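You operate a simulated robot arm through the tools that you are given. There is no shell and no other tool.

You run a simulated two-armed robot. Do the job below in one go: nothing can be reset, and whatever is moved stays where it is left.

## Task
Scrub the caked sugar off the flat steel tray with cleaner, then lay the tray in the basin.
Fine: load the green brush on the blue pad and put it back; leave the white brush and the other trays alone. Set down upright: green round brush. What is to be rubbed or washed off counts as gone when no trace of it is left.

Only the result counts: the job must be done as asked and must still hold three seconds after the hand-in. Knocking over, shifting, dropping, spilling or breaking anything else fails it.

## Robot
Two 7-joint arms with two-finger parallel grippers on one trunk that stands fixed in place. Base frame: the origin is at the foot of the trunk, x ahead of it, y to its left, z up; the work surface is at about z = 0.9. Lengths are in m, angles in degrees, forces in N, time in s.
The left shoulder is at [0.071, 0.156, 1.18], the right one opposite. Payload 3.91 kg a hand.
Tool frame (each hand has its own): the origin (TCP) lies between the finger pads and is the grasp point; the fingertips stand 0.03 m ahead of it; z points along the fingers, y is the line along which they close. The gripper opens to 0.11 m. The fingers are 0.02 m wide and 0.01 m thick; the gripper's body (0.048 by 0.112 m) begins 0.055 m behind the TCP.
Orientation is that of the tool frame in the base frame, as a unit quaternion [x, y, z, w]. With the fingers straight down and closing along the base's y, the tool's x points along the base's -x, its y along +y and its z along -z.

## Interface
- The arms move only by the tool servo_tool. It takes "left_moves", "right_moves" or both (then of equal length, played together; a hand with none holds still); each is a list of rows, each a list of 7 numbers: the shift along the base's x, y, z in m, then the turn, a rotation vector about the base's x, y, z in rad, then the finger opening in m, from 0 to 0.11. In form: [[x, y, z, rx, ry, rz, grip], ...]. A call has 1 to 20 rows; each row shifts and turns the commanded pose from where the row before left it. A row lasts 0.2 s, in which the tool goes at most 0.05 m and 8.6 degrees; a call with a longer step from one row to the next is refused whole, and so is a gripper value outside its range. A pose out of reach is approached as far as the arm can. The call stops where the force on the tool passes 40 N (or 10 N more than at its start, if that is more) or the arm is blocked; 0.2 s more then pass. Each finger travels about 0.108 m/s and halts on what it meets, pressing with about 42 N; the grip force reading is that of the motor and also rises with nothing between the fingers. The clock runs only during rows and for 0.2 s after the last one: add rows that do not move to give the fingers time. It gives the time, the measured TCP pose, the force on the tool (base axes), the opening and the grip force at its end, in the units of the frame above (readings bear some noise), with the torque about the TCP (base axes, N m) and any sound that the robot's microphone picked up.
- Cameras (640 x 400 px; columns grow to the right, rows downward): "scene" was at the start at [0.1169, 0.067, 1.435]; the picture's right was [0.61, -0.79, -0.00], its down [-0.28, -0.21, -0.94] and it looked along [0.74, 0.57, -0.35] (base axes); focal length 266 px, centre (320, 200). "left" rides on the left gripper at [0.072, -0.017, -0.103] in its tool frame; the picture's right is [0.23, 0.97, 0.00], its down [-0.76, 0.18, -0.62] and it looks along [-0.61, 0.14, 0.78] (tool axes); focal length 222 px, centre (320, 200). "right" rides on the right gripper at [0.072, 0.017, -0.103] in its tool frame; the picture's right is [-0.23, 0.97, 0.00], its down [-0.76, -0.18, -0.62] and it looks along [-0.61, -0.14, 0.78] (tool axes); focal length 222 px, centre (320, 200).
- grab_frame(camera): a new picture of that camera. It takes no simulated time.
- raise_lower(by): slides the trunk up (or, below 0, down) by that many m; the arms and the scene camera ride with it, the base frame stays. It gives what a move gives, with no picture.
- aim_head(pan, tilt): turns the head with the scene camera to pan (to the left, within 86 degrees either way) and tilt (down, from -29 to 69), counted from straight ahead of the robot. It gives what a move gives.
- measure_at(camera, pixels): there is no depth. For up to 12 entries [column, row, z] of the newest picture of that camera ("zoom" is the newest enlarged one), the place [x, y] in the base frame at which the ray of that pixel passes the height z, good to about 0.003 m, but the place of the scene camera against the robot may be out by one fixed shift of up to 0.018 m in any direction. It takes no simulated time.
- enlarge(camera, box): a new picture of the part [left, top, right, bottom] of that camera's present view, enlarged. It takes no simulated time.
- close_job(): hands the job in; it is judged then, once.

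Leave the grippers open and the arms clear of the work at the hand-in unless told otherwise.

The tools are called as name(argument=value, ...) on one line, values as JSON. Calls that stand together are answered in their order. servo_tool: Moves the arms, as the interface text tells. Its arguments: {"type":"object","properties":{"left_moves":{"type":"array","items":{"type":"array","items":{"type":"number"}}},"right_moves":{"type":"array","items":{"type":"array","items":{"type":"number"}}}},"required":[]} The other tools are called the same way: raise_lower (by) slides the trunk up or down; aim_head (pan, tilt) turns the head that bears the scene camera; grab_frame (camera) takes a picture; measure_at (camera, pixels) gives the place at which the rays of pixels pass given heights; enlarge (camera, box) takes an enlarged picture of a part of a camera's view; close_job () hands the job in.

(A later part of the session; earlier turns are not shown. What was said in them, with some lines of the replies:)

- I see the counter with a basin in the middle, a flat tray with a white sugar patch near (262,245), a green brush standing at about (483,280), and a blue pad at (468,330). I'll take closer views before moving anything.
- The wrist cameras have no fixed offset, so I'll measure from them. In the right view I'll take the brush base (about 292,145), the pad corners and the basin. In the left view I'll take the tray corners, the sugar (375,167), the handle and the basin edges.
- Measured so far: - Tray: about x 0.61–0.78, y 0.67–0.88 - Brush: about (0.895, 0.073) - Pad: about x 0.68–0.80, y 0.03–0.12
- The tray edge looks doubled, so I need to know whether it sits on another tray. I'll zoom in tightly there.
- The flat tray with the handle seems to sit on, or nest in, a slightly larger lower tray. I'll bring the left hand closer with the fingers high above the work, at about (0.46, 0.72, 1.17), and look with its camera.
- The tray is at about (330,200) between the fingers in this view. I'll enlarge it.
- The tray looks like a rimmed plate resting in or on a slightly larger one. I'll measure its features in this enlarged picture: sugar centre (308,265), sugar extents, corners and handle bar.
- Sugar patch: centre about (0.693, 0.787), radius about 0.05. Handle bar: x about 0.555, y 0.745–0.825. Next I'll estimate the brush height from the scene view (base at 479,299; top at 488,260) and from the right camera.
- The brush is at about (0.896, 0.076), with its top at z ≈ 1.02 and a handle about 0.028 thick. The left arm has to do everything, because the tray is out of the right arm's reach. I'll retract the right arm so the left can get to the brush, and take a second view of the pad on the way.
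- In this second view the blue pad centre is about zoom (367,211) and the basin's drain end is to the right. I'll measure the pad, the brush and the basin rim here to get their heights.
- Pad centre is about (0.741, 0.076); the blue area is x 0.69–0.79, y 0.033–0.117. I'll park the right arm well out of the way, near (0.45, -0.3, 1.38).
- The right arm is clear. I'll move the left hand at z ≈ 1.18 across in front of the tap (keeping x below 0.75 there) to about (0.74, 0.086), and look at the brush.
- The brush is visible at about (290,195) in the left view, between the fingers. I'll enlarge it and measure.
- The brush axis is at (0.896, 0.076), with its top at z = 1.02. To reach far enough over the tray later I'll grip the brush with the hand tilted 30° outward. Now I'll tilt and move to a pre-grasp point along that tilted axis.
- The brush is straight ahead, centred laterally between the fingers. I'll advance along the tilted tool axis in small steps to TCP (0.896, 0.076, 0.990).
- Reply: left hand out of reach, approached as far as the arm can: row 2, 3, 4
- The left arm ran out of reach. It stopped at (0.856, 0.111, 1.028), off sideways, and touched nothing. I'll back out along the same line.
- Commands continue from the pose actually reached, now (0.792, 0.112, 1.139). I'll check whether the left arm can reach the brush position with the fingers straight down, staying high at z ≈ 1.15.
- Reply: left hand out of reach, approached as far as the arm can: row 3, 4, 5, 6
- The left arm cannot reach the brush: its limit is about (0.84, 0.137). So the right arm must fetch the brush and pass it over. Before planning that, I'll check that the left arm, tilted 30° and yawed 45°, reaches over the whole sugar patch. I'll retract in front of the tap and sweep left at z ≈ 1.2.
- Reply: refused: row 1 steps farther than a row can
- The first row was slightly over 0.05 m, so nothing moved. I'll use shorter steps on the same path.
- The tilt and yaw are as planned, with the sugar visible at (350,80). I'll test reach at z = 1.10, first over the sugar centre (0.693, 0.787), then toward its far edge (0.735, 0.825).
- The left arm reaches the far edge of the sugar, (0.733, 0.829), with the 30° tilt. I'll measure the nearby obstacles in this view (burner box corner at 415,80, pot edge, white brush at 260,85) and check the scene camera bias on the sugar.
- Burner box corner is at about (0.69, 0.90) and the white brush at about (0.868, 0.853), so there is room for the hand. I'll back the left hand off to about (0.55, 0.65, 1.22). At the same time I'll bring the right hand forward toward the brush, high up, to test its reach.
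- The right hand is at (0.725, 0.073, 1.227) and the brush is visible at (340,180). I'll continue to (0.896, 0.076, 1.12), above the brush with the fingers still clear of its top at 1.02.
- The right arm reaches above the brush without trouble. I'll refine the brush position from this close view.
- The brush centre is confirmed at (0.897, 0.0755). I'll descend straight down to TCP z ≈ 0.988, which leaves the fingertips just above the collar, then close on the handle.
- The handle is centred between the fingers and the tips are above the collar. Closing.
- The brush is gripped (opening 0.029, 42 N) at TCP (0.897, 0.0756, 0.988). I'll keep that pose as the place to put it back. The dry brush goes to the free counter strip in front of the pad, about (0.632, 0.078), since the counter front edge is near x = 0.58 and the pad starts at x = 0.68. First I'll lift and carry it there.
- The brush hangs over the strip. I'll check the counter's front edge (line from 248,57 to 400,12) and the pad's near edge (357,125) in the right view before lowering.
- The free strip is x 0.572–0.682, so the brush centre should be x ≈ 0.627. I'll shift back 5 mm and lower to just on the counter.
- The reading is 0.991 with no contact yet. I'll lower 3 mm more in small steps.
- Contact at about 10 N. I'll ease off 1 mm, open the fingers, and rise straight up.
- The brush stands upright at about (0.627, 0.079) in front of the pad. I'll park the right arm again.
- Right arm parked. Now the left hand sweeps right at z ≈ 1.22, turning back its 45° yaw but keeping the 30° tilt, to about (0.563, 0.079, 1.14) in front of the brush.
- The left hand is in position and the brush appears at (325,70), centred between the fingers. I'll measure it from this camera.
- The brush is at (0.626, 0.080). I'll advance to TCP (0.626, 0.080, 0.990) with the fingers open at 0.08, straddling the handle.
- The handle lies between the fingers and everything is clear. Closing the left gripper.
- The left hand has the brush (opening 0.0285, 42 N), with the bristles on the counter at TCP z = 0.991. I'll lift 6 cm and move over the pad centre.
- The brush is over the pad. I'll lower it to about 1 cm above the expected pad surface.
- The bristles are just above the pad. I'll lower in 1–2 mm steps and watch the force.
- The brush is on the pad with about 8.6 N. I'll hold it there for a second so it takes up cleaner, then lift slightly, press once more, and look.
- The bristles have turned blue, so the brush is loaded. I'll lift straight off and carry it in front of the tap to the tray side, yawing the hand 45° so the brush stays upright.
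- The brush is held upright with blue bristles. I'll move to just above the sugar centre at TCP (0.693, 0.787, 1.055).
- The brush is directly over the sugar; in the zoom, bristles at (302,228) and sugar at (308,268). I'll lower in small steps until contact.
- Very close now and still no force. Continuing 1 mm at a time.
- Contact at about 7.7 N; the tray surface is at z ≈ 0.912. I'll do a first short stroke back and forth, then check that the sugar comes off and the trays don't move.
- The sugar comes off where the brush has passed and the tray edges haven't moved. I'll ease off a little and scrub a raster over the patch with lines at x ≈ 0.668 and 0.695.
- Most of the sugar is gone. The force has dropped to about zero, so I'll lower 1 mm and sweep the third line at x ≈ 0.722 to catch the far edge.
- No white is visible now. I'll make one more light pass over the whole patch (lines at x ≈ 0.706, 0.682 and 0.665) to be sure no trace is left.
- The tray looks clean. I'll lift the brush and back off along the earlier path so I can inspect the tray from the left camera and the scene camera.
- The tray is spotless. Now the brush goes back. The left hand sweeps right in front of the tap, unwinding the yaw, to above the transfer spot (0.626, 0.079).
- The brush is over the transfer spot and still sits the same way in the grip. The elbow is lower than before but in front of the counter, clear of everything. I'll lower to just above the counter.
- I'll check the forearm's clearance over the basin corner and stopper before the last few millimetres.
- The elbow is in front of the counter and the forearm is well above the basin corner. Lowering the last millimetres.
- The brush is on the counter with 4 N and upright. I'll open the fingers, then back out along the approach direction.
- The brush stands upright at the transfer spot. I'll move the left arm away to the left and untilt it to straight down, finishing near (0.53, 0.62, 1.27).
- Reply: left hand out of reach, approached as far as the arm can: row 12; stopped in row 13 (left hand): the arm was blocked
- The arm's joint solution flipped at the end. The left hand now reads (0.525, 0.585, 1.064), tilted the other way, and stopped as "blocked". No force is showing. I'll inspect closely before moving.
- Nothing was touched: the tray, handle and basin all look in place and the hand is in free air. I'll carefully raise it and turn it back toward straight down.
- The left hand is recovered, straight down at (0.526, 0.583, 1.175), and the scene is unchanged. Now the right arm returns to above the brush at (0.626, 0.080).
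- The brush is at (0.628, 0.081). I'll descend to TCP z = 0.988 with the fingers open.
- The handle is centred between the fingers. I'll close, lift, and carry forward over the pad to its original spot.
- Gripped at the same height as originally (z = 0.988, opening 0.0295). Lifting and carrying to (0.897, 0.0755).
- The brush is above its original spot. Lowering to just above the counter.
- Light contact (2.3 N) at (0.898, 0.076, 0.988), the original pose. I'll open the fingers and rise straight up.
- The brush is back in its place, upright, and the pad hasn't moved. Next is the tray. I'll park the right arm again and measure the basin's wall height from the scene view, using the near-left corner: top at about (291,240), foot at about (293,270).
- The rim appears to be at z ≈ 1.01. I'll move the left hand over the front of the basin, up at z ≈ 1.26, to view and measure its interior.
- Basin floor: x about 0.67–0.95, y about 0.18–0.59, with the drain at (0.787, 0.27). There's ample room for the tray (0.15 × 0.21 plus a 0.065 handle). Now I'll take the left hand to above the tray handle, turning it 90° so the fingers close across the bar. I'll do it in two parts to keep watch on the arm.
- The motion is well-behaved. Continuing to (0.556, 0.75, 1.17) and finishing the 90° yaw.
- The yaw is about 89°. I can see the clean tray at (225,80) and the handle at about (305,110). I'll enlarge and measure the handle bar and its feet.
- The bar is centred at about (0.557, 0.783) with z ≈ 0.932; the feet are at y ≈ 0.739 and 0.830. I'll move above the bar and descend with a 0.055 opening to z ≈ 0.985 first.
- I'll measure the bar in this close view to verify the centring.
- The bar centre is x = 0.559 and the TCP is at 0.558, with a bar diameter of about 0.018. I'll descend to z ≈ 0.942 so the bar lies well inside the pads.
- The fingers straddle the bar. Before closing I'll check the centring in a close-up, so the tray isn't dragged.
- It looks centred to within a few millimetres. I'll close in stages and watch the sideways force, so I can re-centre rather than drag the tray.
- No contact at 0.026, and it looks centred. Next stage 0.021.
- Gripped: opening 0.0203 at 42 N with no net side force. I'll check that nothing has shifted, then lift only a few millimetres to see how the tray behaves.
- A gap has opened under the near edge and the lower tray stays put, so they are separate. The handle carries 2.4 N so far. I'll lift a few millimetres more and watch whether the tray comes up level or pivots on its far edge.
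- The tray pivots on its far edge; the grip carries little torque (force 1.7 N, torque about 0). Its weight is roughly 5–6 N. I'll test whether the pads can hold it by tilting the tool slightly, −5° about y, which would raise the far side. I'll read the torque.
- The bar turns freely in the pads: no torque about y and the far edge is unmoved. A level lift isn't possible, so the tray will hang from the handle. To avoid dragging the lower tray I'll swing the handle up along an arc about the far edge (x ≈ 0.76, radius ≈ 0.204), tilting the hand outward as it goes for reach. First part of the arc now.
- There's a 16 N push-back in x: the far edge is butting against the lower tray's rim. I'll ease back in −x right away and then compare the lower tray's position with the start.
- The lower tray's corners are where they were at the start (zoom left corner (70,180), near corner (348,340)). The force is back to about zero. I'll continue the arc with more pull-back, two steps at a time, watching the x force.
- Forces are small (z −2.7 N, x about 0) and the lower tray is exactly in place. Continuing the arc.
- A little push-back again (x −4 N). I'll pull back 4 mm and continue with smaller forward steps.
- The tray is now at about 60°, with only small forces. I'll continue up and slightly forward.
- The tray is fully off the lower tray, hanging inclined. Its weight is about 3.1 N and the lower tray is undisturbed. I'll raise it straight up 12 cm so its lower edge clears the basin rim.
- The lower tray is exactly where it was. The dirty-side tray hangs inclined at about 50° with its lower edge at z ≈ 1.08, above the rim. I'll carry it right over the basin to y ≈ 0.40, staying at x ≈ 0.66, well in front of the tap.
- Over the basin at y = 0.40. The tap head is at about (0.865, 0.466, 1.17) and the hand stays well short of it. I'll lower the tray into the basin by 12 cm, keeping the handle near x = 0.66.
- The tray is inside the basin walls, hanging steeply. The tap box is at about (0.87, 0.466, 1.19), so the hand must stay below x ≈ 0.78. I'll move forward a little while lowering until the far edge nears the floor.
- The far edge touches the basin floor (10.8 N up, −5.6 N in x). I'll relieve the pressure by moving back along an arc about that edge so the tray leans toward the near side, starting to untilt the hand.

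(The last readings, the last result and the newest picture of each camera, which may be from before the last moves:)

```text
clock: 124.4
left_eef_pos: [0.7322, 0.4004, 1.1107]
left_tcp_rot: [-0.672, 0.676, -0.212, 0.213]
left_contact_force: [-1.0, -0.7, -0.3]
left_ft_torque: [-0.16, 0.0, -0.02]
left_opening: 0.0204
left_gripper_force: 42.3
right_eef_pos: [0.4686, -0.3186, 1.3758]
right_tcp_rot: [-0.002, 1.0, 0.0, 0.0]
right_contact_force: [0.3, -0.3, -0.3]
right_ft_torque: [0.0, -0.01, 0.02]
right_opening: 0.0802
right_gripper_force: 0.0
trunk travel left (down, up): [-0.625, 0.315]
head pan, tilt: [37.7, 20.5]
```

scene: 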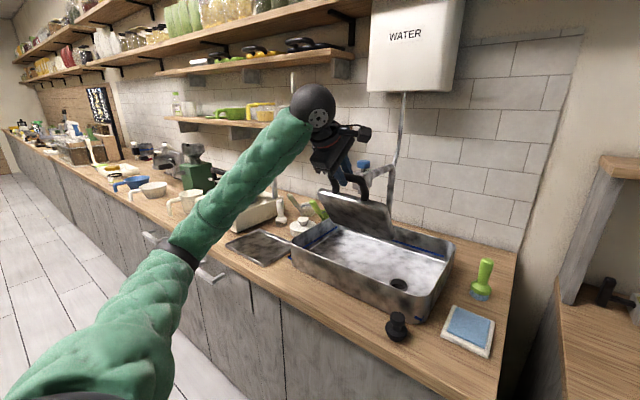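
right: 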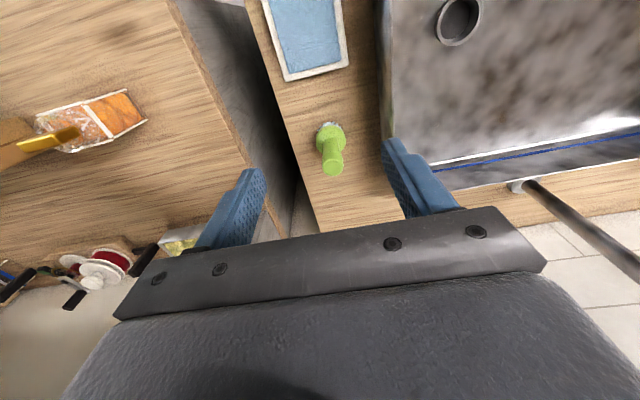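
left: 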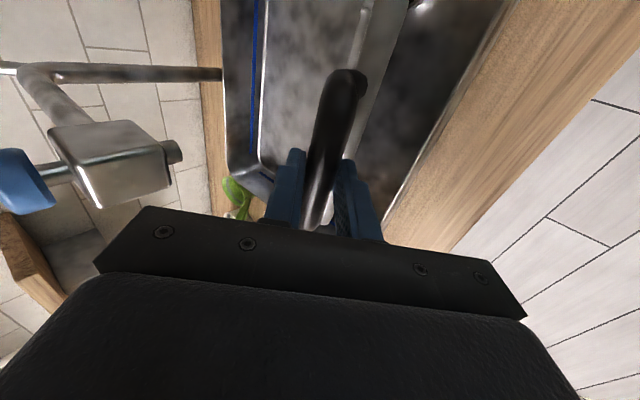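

Forces are near zero, with the tray's weight partly on the floor. Continuing back and down along the arc.

servo_tool(left_moves=[[-0.017, 0, -0.01, 0, 0.06, 0, 0.0], [-0.016, 0, -0.0115, 0, 0.06, 0, 0.0]])

enlarge(camera="scene", box=[280, 150, 460, 310])

```text
clock: 125.0
left_eef_pos: [0.6965, 0.4019, 1.0899]
left_tcp_rot: [-0.684, 0.687, -0.172, 0.172]
left_contact_force: [-1.0, 0.5, 0.4]
left_ft_torque: [-0.28, -0.16, 0.01]
left_opening: 0.0205
left_gripper_force: 42.5
right_eef_pos: [0.4689, -0.3178, 1.3765]
right_tcp_rot: [-0.001, 1.0, 0.0, -0.001]
right_contact_force: [-0.7, -0.3, 0.0]
right_ft_torque: [0.0, 0.01, 0.01]
right_opening: 0.0801
right_gripper_force: 0.0
trunk travel left (down, up): [-0.625, 0.315]
head pan, tilt: [37.7, 20.5]
```

```text
2.50 times, centred on (370, 230) of scene
```

zoom: 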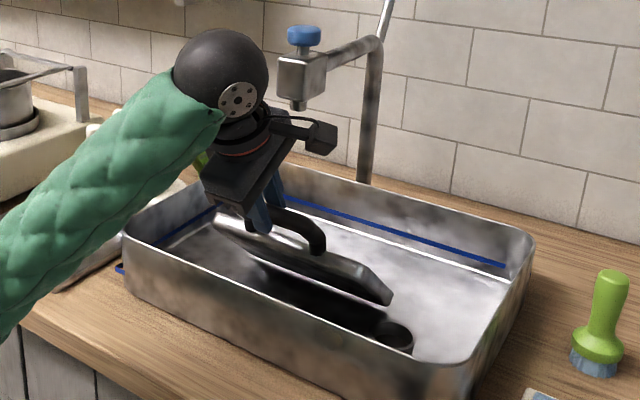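

The tray leans nicely at about 45° with negligible force. A bit more arc back and down, with more untilt.

servo_tool(left_moves=[[-0.0125, 0, -0.014, 0, 0.09, 0, 0.0], [-0.01, 0, -0.0125, 0, 0.09, 0, 0.0]])

enlarge(camera="scene", box=[280, 150, 460, 310])

grab_frame(camera="left")

```text
clock: 125.6
left_eef_pos: [0.6747, 0.4017, 1.0616]
left_tcp_rot: [-0.697, 0.7, -0.11, 0.11]
left_contact_force: [-0.1, 1.3, 0.1]
left_ft_torque: [0.27, -0.25, 0.16]
left_opening: 0.0204
left_gripper_force: 42.2
right_eef_pos: [0.469, -0.3172, 1.3776]
right_tcp_rot: [0.0, 1.0, 0.001, 0.0]
right_contact_force: [0.0, 0.0, 0.1]
right_ft_torque: [0.03, 0.01, 0.01]
right_opening: 0.0801
right_gripper_force: 0.1
trunk travel left (down, up): [-0.625, 0.315]
head pan, tilt: [37.7, 20.5]
```

```text
2.50 times, centred on (370, 230) of scene
```

zoom: 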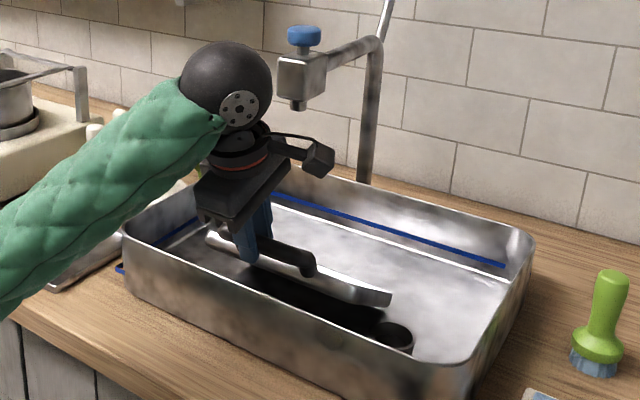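

```text
taken
```

left: 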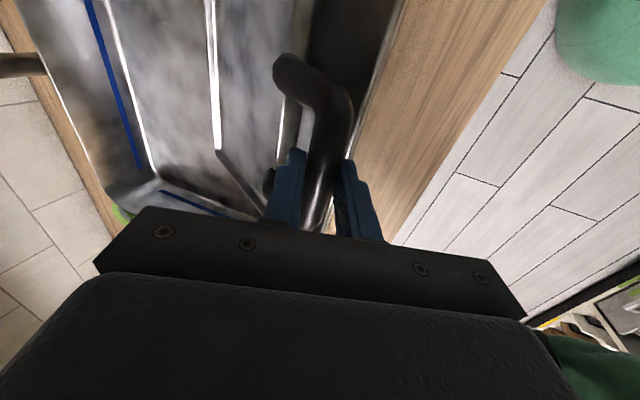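

Now about 41° inclination. The fingers are still above the near rim. Next I'll push gently forward while lowering so the far edge slides along the floor, away from the near wall.

servo_tool(left_moves=[[0.0114, 0, -0.0057, 0, 0.035, 0, 0.0], [0.0114, 0, -0.0057, 0, 0.035, 0, 0.0]])

enlarge(camera="scene", box=[280, 150, 460, 310])

```text
clock: 126.2
left_eef_pos: [0.699, 0.4035, 1.0525]
left_tcp_rot: [-0.701, 0.703, -0.087, 0.085]
left_contact_force: [0.9, 0.9, -2.1]
left_ft_torque: [-0.02, -0.17, 0.02]
left_opening: 0.0204
left_gripper_force: 42.0
right_eef_pos: [0.4684, -0.3173, 1.3762]
right_tcp_rot: [-0.001, 1.0, 0.0, 0.0]
right_contact_force: [-0.5, 1.6, -0.3]
right_ft_torque: [-0.01, 0.0, 0.0]
right_opening: 0.0802
right_gripper_force: 0.1
trunk travel left (down, up): [-0.625, 0.315]
head pan, tilt: [37.7, 20.5]
```

```text
2.50 times, centred on (370, 230) of scene
```

zoom: 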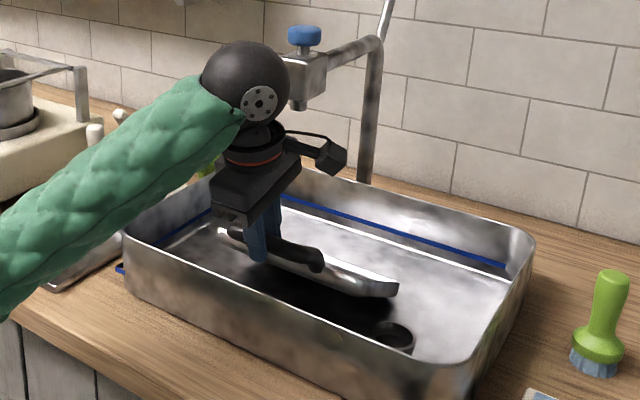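

It slides smoothly with almost no force. Continuing forward and down.

servo_tool(left_moves=[[0.009, 0, -0.014, 0, 0.045, 0, 0.0], [0.008, 0, -0.015, 0, 0.045, 0, 0.0]])

enlarge(camera="scene", box=[280, 150, 460, 310])

grab_frame(camera="left")

```text
clock: 126.8
left_eef_pos: [0.7147, 0.4024, 1.0223]
left_tcp_rot: [-0.704, 0.706, -0.055, 0.052]
left_contact_force: [0.5, -0.5, -2.5]
left_ft_torque: [-0.02, -0.02, -0.03]
left_opening: 0.0199
left_gripper_force: 41.9
right_eef_pos: [0.4689, -0.3176, 1.3752]
right_tcp_rot: [-0.001, 1.0, 0.0, 0.0]
right_contact_force: [-0.3, -0.2, 0.1]
right_ft_torque: [0.02, 0.0, 0.01]
right_opening: 0.0801
right_gripper_force: 0.0
trunk travel left (down, up): [-0.625, 0.315]
head pan, tilt: [37.7, 20.5]
```

```text
2.50 times, centred on (370, 230) of scene
```

zoom: 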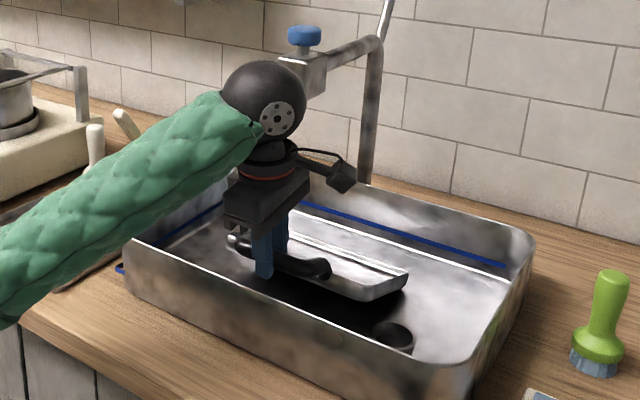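

```text
taken
```

left: 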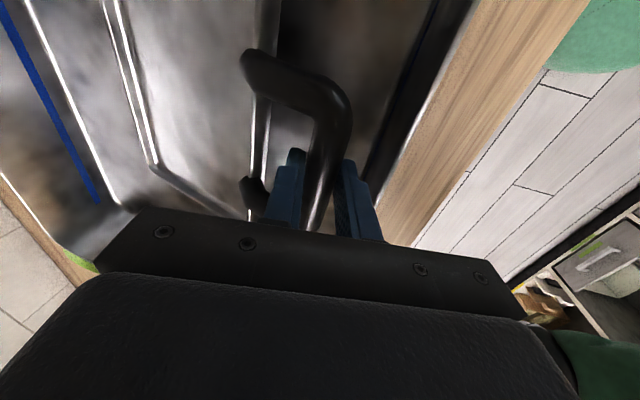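

The tray is nearly flat and the hand is upright again. I'll lower further with a small forward shift, to keep the gripper body clear of the near rim.

servo_tool(left_moves=[[0.006, 0, -0.013, 0, 0.045, 0, 0.0], [0.006, 0, -0.013, 0, 0.045, 0, 0.0], [0.005, 0, -0.012, 0, 0.045, 0, 0.0]])

enlarge(camera="scene", box=[280, 150, 460, 310])

grab_frame(camera="left")

```text
clock: 127.6
left_eef_pos: [0.7328, 0.4021, 0.9852]
left_tcp_rot: [-0.706, 0.709, -0.006, 0.005]
left_contact_force: [-0.4, 0.0, -0.3]
left_ft_torque: [0.05, -0.12, -0.03]
left_opening: 0.0205
left_gripper_force: 42.3
right_eef_pos: [0.4701, -0.3175, 1.376]
right_tcp_rot: [-0.001, 1.0, 0.0, 0.0]
right_contact_force: [1.2, -0.7, 0.4]
right_ft_torque: [-0.01, -0.03, 0.0]
right_opening: 0.08
right_gripper_force: 0.0
trunk travel left (down, up): [-0.625, 0.315]
head pan, tilt: [37.7, 20.5]
```

```text
2.50 times, centred on (370, 230) of scene
```

zoom: 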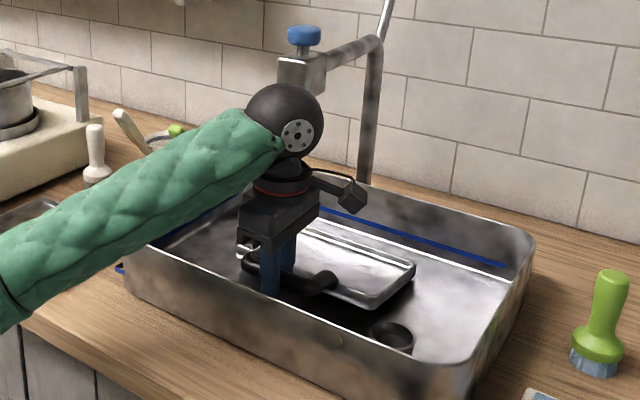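

```text
taken
```

left: 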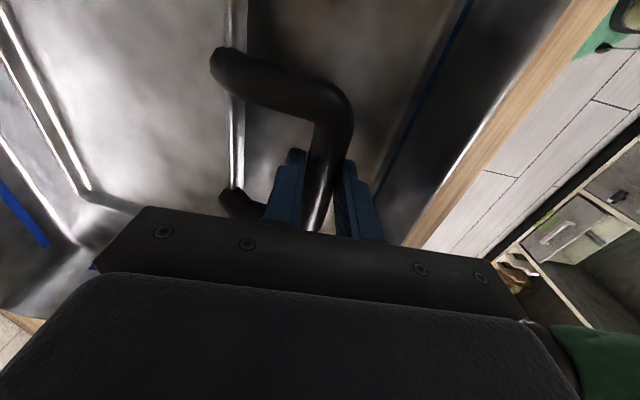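

The handle bar is about 3 cm above its resting height. Before the last bit I'll check the forearm and elbow clearance in the full scene view.

grab_frame(camera="scene")

enlarge(camera="right", box=[440, 0, 640, 250])

```text
taken
```

scene: 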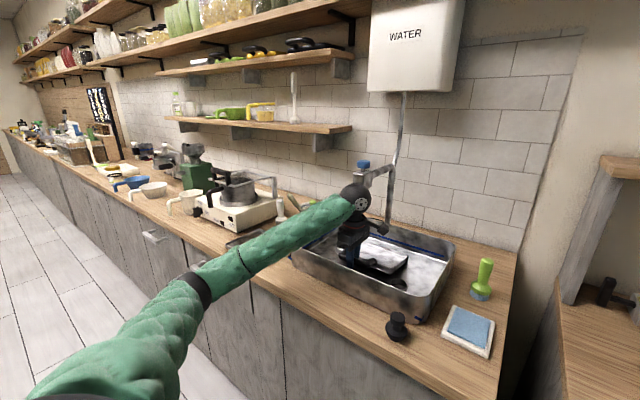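

```text
1.60 times, centred on (540, 125) of right
```

zoom: 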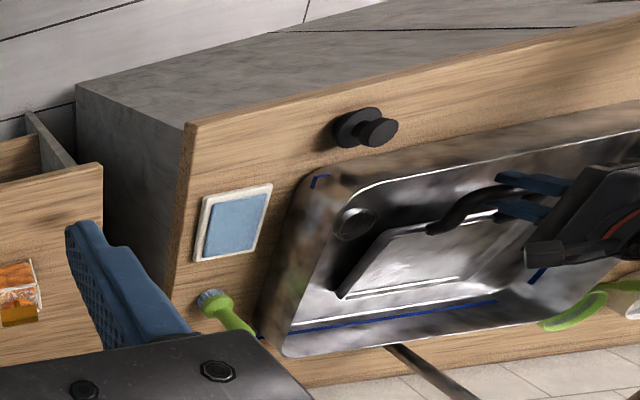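

The forearm passes about 10 cm above the near rim, so there's no conflict. Lowering the handle the rest of the way in small steps.

servo_tool(left_moves=[[0.001, 0, -0.01, 0, 0, 0, 0.0], [0.001, 0, -0.01, 0, 0, 0, 0.0], [0, 0, -0.005, 0, 0, 0, 0.0]])

enlarge(camera="scene", box=[310, 190, 450, 300])

```text
clock: 128.4
left_eef_pos: [0.7356, 0.4042, 0.9595]
left_tcp_rot: [-0.706, 0.708, -0.007, 0.005]
left_contact_force: [-0.1, 0.3, 0.2]
left_ft_torque: [-0.34, -0.11, -0.08]
left_opening: 0.0202
left_gripper_force: 41.7
right_eef_pos: [0.4692, -0.3182, 1.3763]
right_tcp_rot: [-0.001, 1.0, -0.001, 0.0]
right_contact_force: [-0.2, 0.5, 1.2]
right_ft_torque: [0.02, -0.03, 0.0]
right_opening: 0.0798
right_gripper_force: 0.1
trunk travel left (down, up): [-0.625, 0.315]
head pan, tilt: [37.7, 20.5]
```

```text
3.64 times, centred on (380, 245) of scene
```

zoom: 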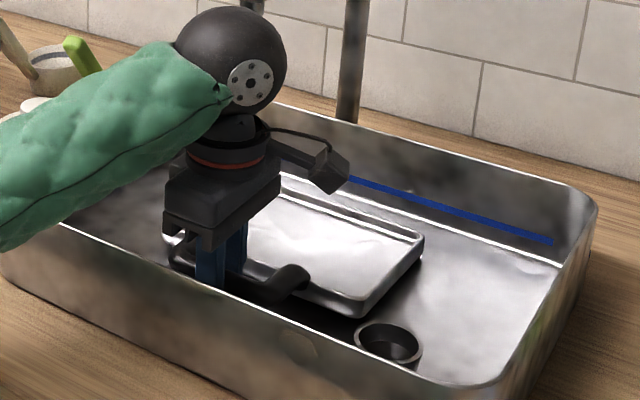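

Almost down. The tray sits just to the left of the raised drain ring. Continuing in 3 mm steps.

servo_tool(left_moves=[[0, 0, -0.003, 0, 0, 0, 0.0], [0, 0, -0.003, 0, 0, 0, 0.0]])

enlarge(camera="right", box=[500, 30, 640, 200])

```text
clock: 129.0
left_eef_pos: [0.7363, 0.4024, 0.9541]
left_tcp_rot: [-0.706, 0.708, -0.007, 0.006]
left_contact_force: [-1.3, 0.5, -0.7]
left_ft_torque: [0.11, -0.09, 0.13]
left_opening: 0.0202
left_gripper_force: 42.1
right_eef_pos: [0.469, -0.3176, 1.376]
right_tcp_rot: [-0.002, 1.0, 0.0, -0.001]
right_contact_force: [0.1, -0.5, -0.7]
right_ft_torque: [-0.02, 0.02, 0.01]
right_opening: 0.0801
right_gripper_force: 0.1
trunk travel left (down, up): [-0.625, 0.315]
head pan, tilt: [37.7, 20.5]
```

```text
2.35 times, centred on (570, 115) of right
```

zoom: 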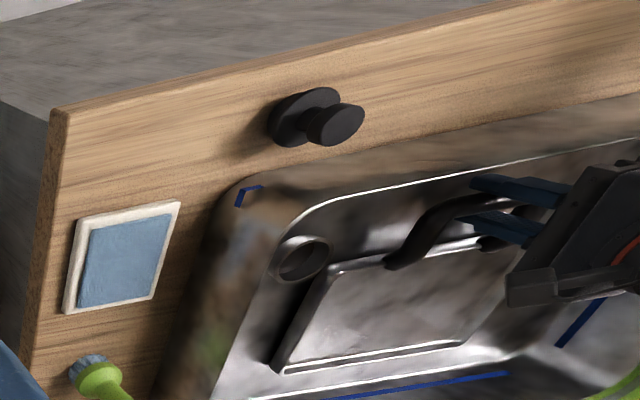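

servo_tool(left_moves=[[0, 0, -0.002, 0, 0, 0, 0.0], [0, 0, -0.002, 0, 0, 0, 0.0], [0, 0, -0.002, 0, 0, 0, 0.0]])

enlarge(camera="scene", box=[310, 190, 450, 300])

grab_frame(camera="left")

```text
clock: 129.8
left_eef_pos: [0.7348, 0.4017, 0.9475]
left_tcp_rot: [-0.705, 0.709, -0.007, 0.006]
left_contact_force: [-0.2, 1.6, 0.5]
left_ft_torque: [-0.33, 0.04, 0.1]
left_opening: 0.0203
left_gripper_force: 42.1
right_eef_pos: [0.4681, -0.317, 1.3758]
right_tcp_rot: [-0.002, 1.0, 0.0, 0.0]
right_contact_force: [-0.3, 0.0, -0.5]
right_ft_torque: [-0.01, -0.01, -0.02]
right_opening: 0.0799
right_gripper_force: 0.0
trunk travel left (down, up): [-0.625, 0.315]
head pan, tilt: [37.7, 20.5]
```

```text
3.64 times, centred on (380, 245) of scene
```

zoom: 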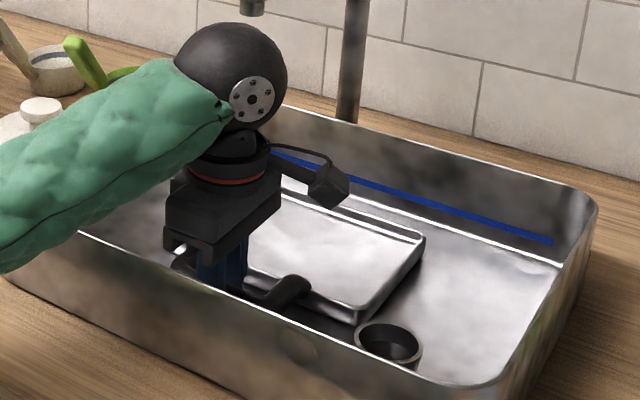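

```text
taken
```

left: 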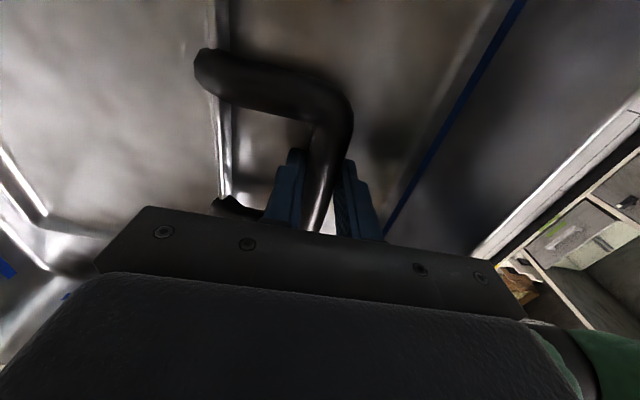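

Still no vertical contact at 0.9475. Lowering in 1.5 mm steps.

servo_tool(left_moves=[[0, 0, -0.0015, 0, 0, 0, 0.0], [0, 0, -0.0015, 0, 0, 0, 0.0], [0, 0, 0, 0, 0, 0, 0.0]])

```text
clock: 130.6
left_eef_pos: [0.7344, 0.402, 0.9455]
left_tcp_rot: [-0.706, 0.708, -0.008, 0.006]
left_contact_force: [-5.0, 0.2, 8.3]
left_ft_torque: [-0.13, -0.14, -0.01]
left_opening: 0.0203
left_gripper_force: 42.0
right_eef_pos: [0.4676, -0.3181, 1.375]
right_tcp_rot: [-0.001, 1.0, 0.0, 0.0]
right_contact_force: [1.6, 0.3, -0.2]
right_ft_torque: [0.01, -0.04, 0.02]
right_opening: 0.0801
right_gripper_force: 0.1
trunk travel left (down, up): [-0.625, 0.315]
head pan, tilt: [37.7, 20.5]
```

Firm contact (8.3 N up): the tray is flat on the basin floor. I'll ease up 1 mm, open the fingers to 0.05, and look before withdrawing.

servo_tool(left_moves=[[0.0005, 0, 0.001, 0, 0, 0, 0.0], [0, 0, 0, 0, 0, 0, 0.025], [0, 0, 0, 0, 0, 0, 0.05], [0, 0, 0, 0, 0, 0, 0.05]])

enlarge(camera="scene", box=[310, 190, 450, 300])

grab_frame(camera="left")

```text
clock: 131.6
left_eef_pos: [0.7352, 0.4017, 0.9449]
left_tcp_rot: [-0.706, 0.708, -0.007, 0.006]
left_contact_force: [1.2, -0.4, -0.3]
left_ft_torque: [0.01, 0.04, 0.01]
left_opening: 0.05
left_gripper_force: 0.0
right_eef_pos: [0.4689, -0.3174, 1.3755]
right_tcp_rot: [-0.001, 1.0, 0.001, 0.0]
right_contact_force: [-0.5, -0.3, 0.4]
right_ft_torque: [0.0, -0.01, -0.01]
right_opening: 0.0801
right_gripper_force: 0.0
trunk travel left (down, up): [-0.625, 0.315]
head pan, tilt: [37.7, 20.5]
```

```text
3.64 times, centred on (380, 245) of scene
```

zoom: 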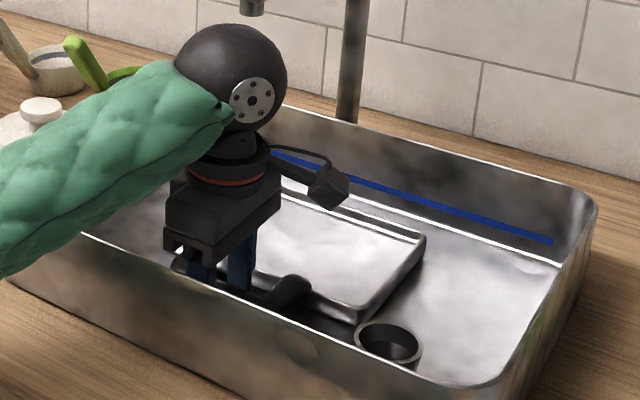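

```text
taken
```

left: 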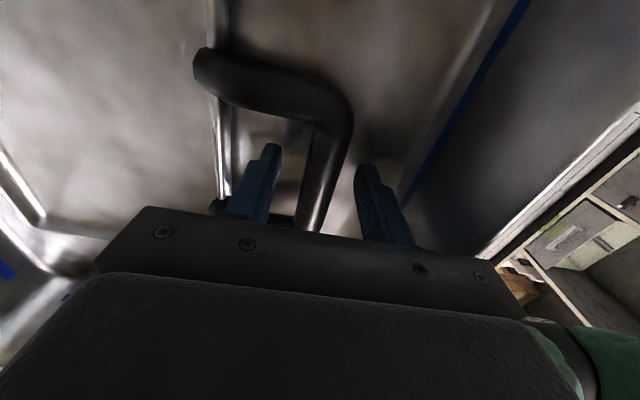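

The fingers are open around the bar and the tray stays flat. I'll withdraw straight up, clear of the handle, rim and tap.

servo_tool(left_moves=[[0, 0, 0.02, 0, 0, 0, 0.05], [0, 0, 0.03, 0, 0, 0, 0.05], [0, 0, 0.04, 0, 0, 0, 0.05], [0, 0, 0.04, 0, 0, 0, 0.05], [-0.02, 0, 0.04, 0, 0, 0, 0.05], [-0.03, 0, 0.03, 0, 0, 0, 0.05], [0, 0, 0, 0, 0, 0, 0.05]])

grab_frame(camera="scene")

enlarge(camera="scene", box=[280, 190, 460, 320])

grab_frame(camera="left")

```text
clock: 133.2
left_eef_pos: [0.6872, 0.4045, 1.1443]
left_tcp_rot: [-0.705, 0.709, -0.007, 0.005]
left_contact_force: [-0.3, -0.1, -0.1]
left_ft_torque: [0.02, 0.01, 0.0]
left_opening: 0.0502
left_gripper_force: 0.0
right_eef_pos: [0.4693, -0.3171, 1.3754]
right_tcp_rot: [0.0, 1.0, -0.001, -0.001]
right_contact_force: [-0.5, 0.1, 0.9]
right_ft_torque: [0.03, 0.02, 0.02]
right_opening: 0.0798
right_gripper_force: 0.1
trunk travel left (down, up): [-0.625, 0.315]
head pan, tilt: [37.7, 20.5]
```

```text
taken
```

scene: 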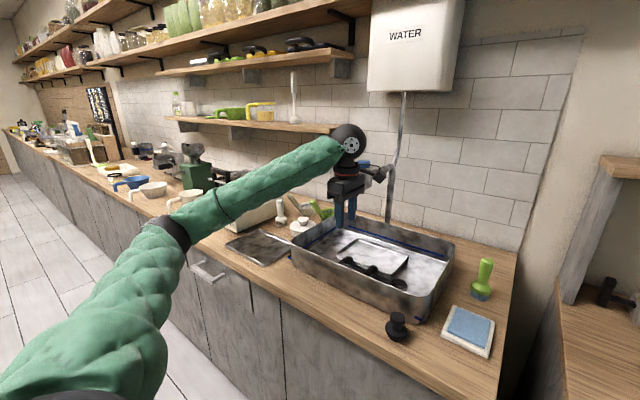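

```text
3.08 times, centred on (370, 255) of scene
```

zoom: 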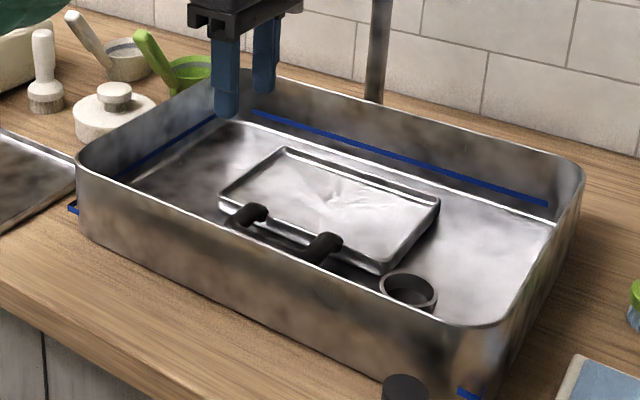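

```text
taken
```

left: 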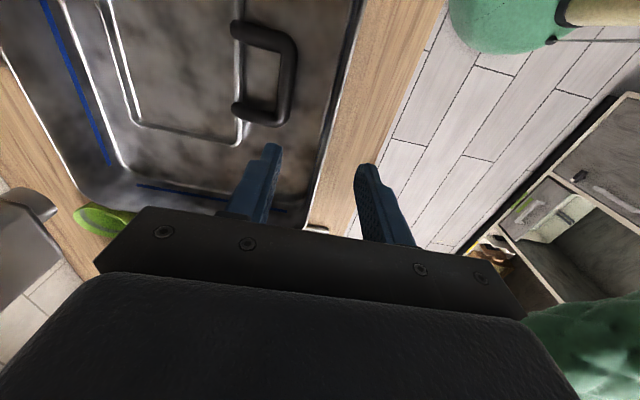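

The tray lies flat in the basin. I see a faint texture on its surface near zoom (335,195), so I'll look closely to be sure it's only a reflection.

enlarge(camera="scene", box=[335, 220, 415, 275])

enlarge(camera="left", box=[80, 0, 300, 160])

enlarge(camera="right", box=[500, 30, 640, 200])

```text
7.27 times, centred on (375, 248) of scene
```

zoom: 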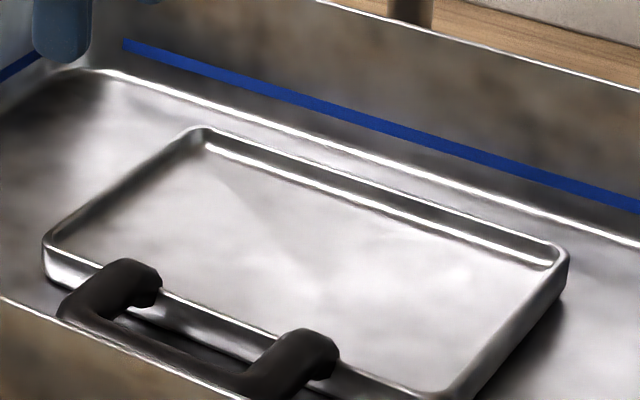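

```text
2.50 times, centred on (190, 80) of left
```

zoom: 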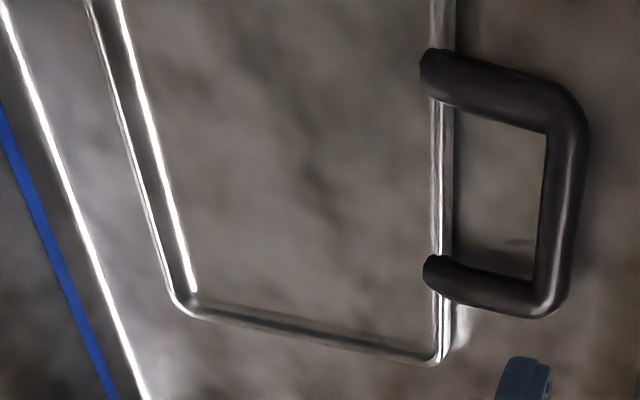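

```text
2.35 times, centred on (570, 115) of right
```

zoom: 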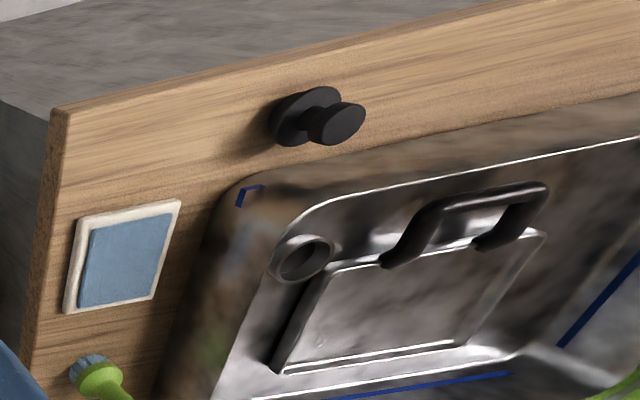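

The surface is clean; the pattern was only a reflection, and the tray lies flat inside the basin. Now I'll retract the left arm slowly, up and back, checking as it goes.

servo_tool(left_moves=[[-0.02, 0, 0.03, 0, 0, 0, 0.08], [-0.03, 0, 0.03, 0, 0, 0, 0.08], [-0.03, 0, 0.03, 0, 0, 0, 0.08], [-0.03, 0, 0.02, 0, 0, 0, 0.08]])

grab_frame(camera="scene")

```text
clock: 134.2
left_eef_pos: [0.5722, 0.4057, 1.2569]
left_tcp_rot: [-0.706, 0.708, -0.006, 0.006]
left_contact_force: [0.6, -0.2, 0.0]
left_ft_torque: [0.01, 0.0, 0.03]
left_opening: 0.08
left_gripper_force: 0.0
right_eef_pos: [0.4678, -0.3184, 1.3762]
right_tcp_rot: [0.0, 1.0, -0.001, 0.001]
right_contact_force: [-0.1, 0.2, 0.0]
right_ft_torque: [-0.02, 0.0, 0.04]
right_opening: 0.0799
right_gripper_force: 0.1
trunk travel left (down, up): [-0.625, 0.315]
head pan, tilt: [37.7, 20.5]
```

```text
taken
```

scene: 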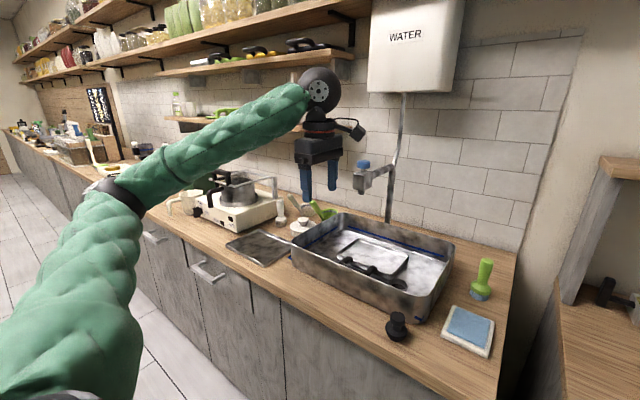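

Well clear. One more small retreat with both grippers opened fully, then a last check of every object against the starting picture.

servo_tool(left_moves=[[-0.025, 0.015, 0.02, 0, 0, 0, 0.11], [-0.025, 0.015, 0.02, 0, 0, 0, 0.11], [0, 0, 0, 0, 0, 0, 0.11]], right_moves=[[0, 0, 0, 0, 0, 0, 0.11], [0, 0, 0, 0, 0, 0, 0.11], [0, 0, 0, 0, 0, 0, 0.11]])

grab_frame(camera="scene")

enlarge(camera="scene", box=[180, 170, 360, 290])

enlarge(camera="scene", box=[360, 230, 540, 380])

enlarge(camera="scene", box=[215, 220, 305, 275])

```text
clock: 135.0
left_eef_pos: [0.5267, 0.4316, 1.2955]
left_tcp_rot: [-0.705, 0.709, -0.006, 0.005]
left_contact_force: [1.1, -0.5, 0.8]
left_ft_torque: [-0.02, 0.03, 0.03]
left_opening: 0.1101
left_gripper_force: 0.3
right_eef_pos: [0.4701, -0.3168, 1.3754]
right_tcp_rot: [0.0, 1.0, 0.0, -0.001]
right_contact_force: [0.4, 0.3, 0.7]
right_ft_torque: [-0.03, 0.02, 0.02]
right_opening: 0.1098
right_gripper_force: 0.0
trunk travel left (down, up): [-0.625, 0.315]
head pan, tilt: [37.7, 20.5]
```

```text
taken
```

scene: 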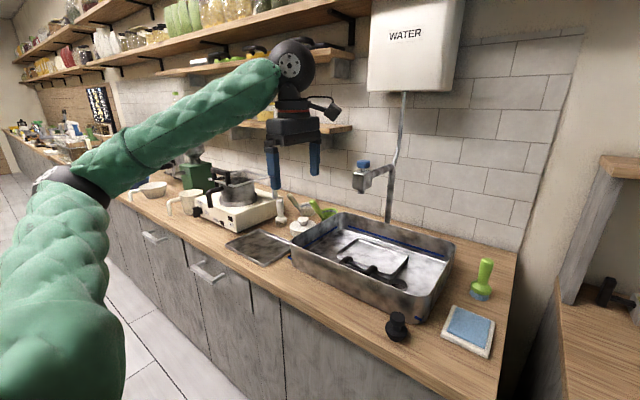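

```text
3.33 times, centred on (270, 230) of scene
```

zoom: 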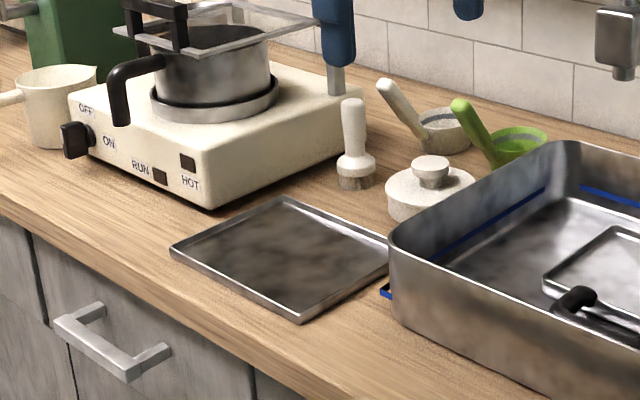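

```text
2.67 times, centred on (450, 305) of scene
```

zoom: 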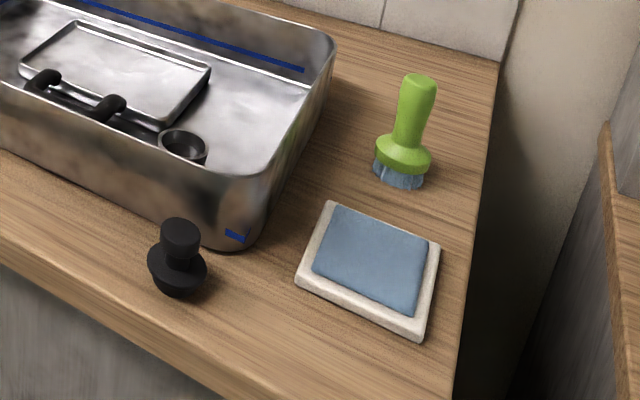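

```text
7.11 times, centred on (260, 248) of scene
```

zoom: 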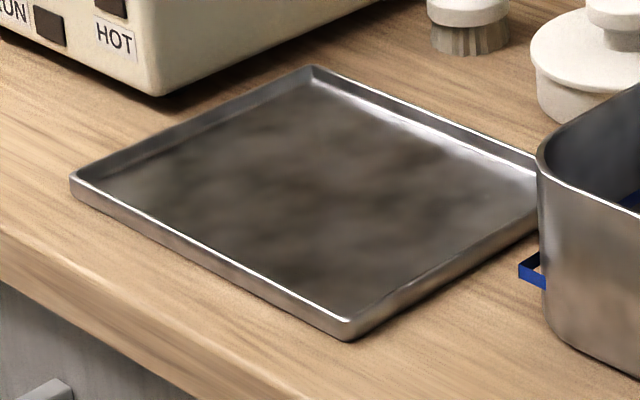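

Everything else matches the starting pictures: lower tray, basin, stopper, pad, white brush, lid, burner and pot. The green brush stands upright in its original place. The scrubbed tray lies flat in the basin with no trace of sugar. Both grippers are open and clear, so I'm handing in.

close_job()

```text
The job is handed in.
```

The job is handed in: the flat steel tray is scrubbed clean and lies flat in the basin. Close-up pictures show no trace of sugar left on it.

- **Green brush:** I loaded it on the blue pad, used it to scrub, and put it back upright in its original place. The left arm couldn't reach the brush's spot. The right arm therefore fetched and returned it, and it stood upright for a moment on the counter in front of the pad, dry before scrubbing and wet afterwards.
- **Tray underneath:** the flat tray was nested in a larger one. While lifting it, its far edge pushed against the lower tray's rim with about 16 N before I backed off. The before-and-after pictures show the lower tray in the same place.
- **Left arm:** at one point the left arm swung unexpectedly low over the front of the counter and stopped. It touched nothing.
- **Other objects:** the white brush, pad, basin, stopper, burner and pot match the starting pictures.

Both grippers are open and the arms are clear of the work.
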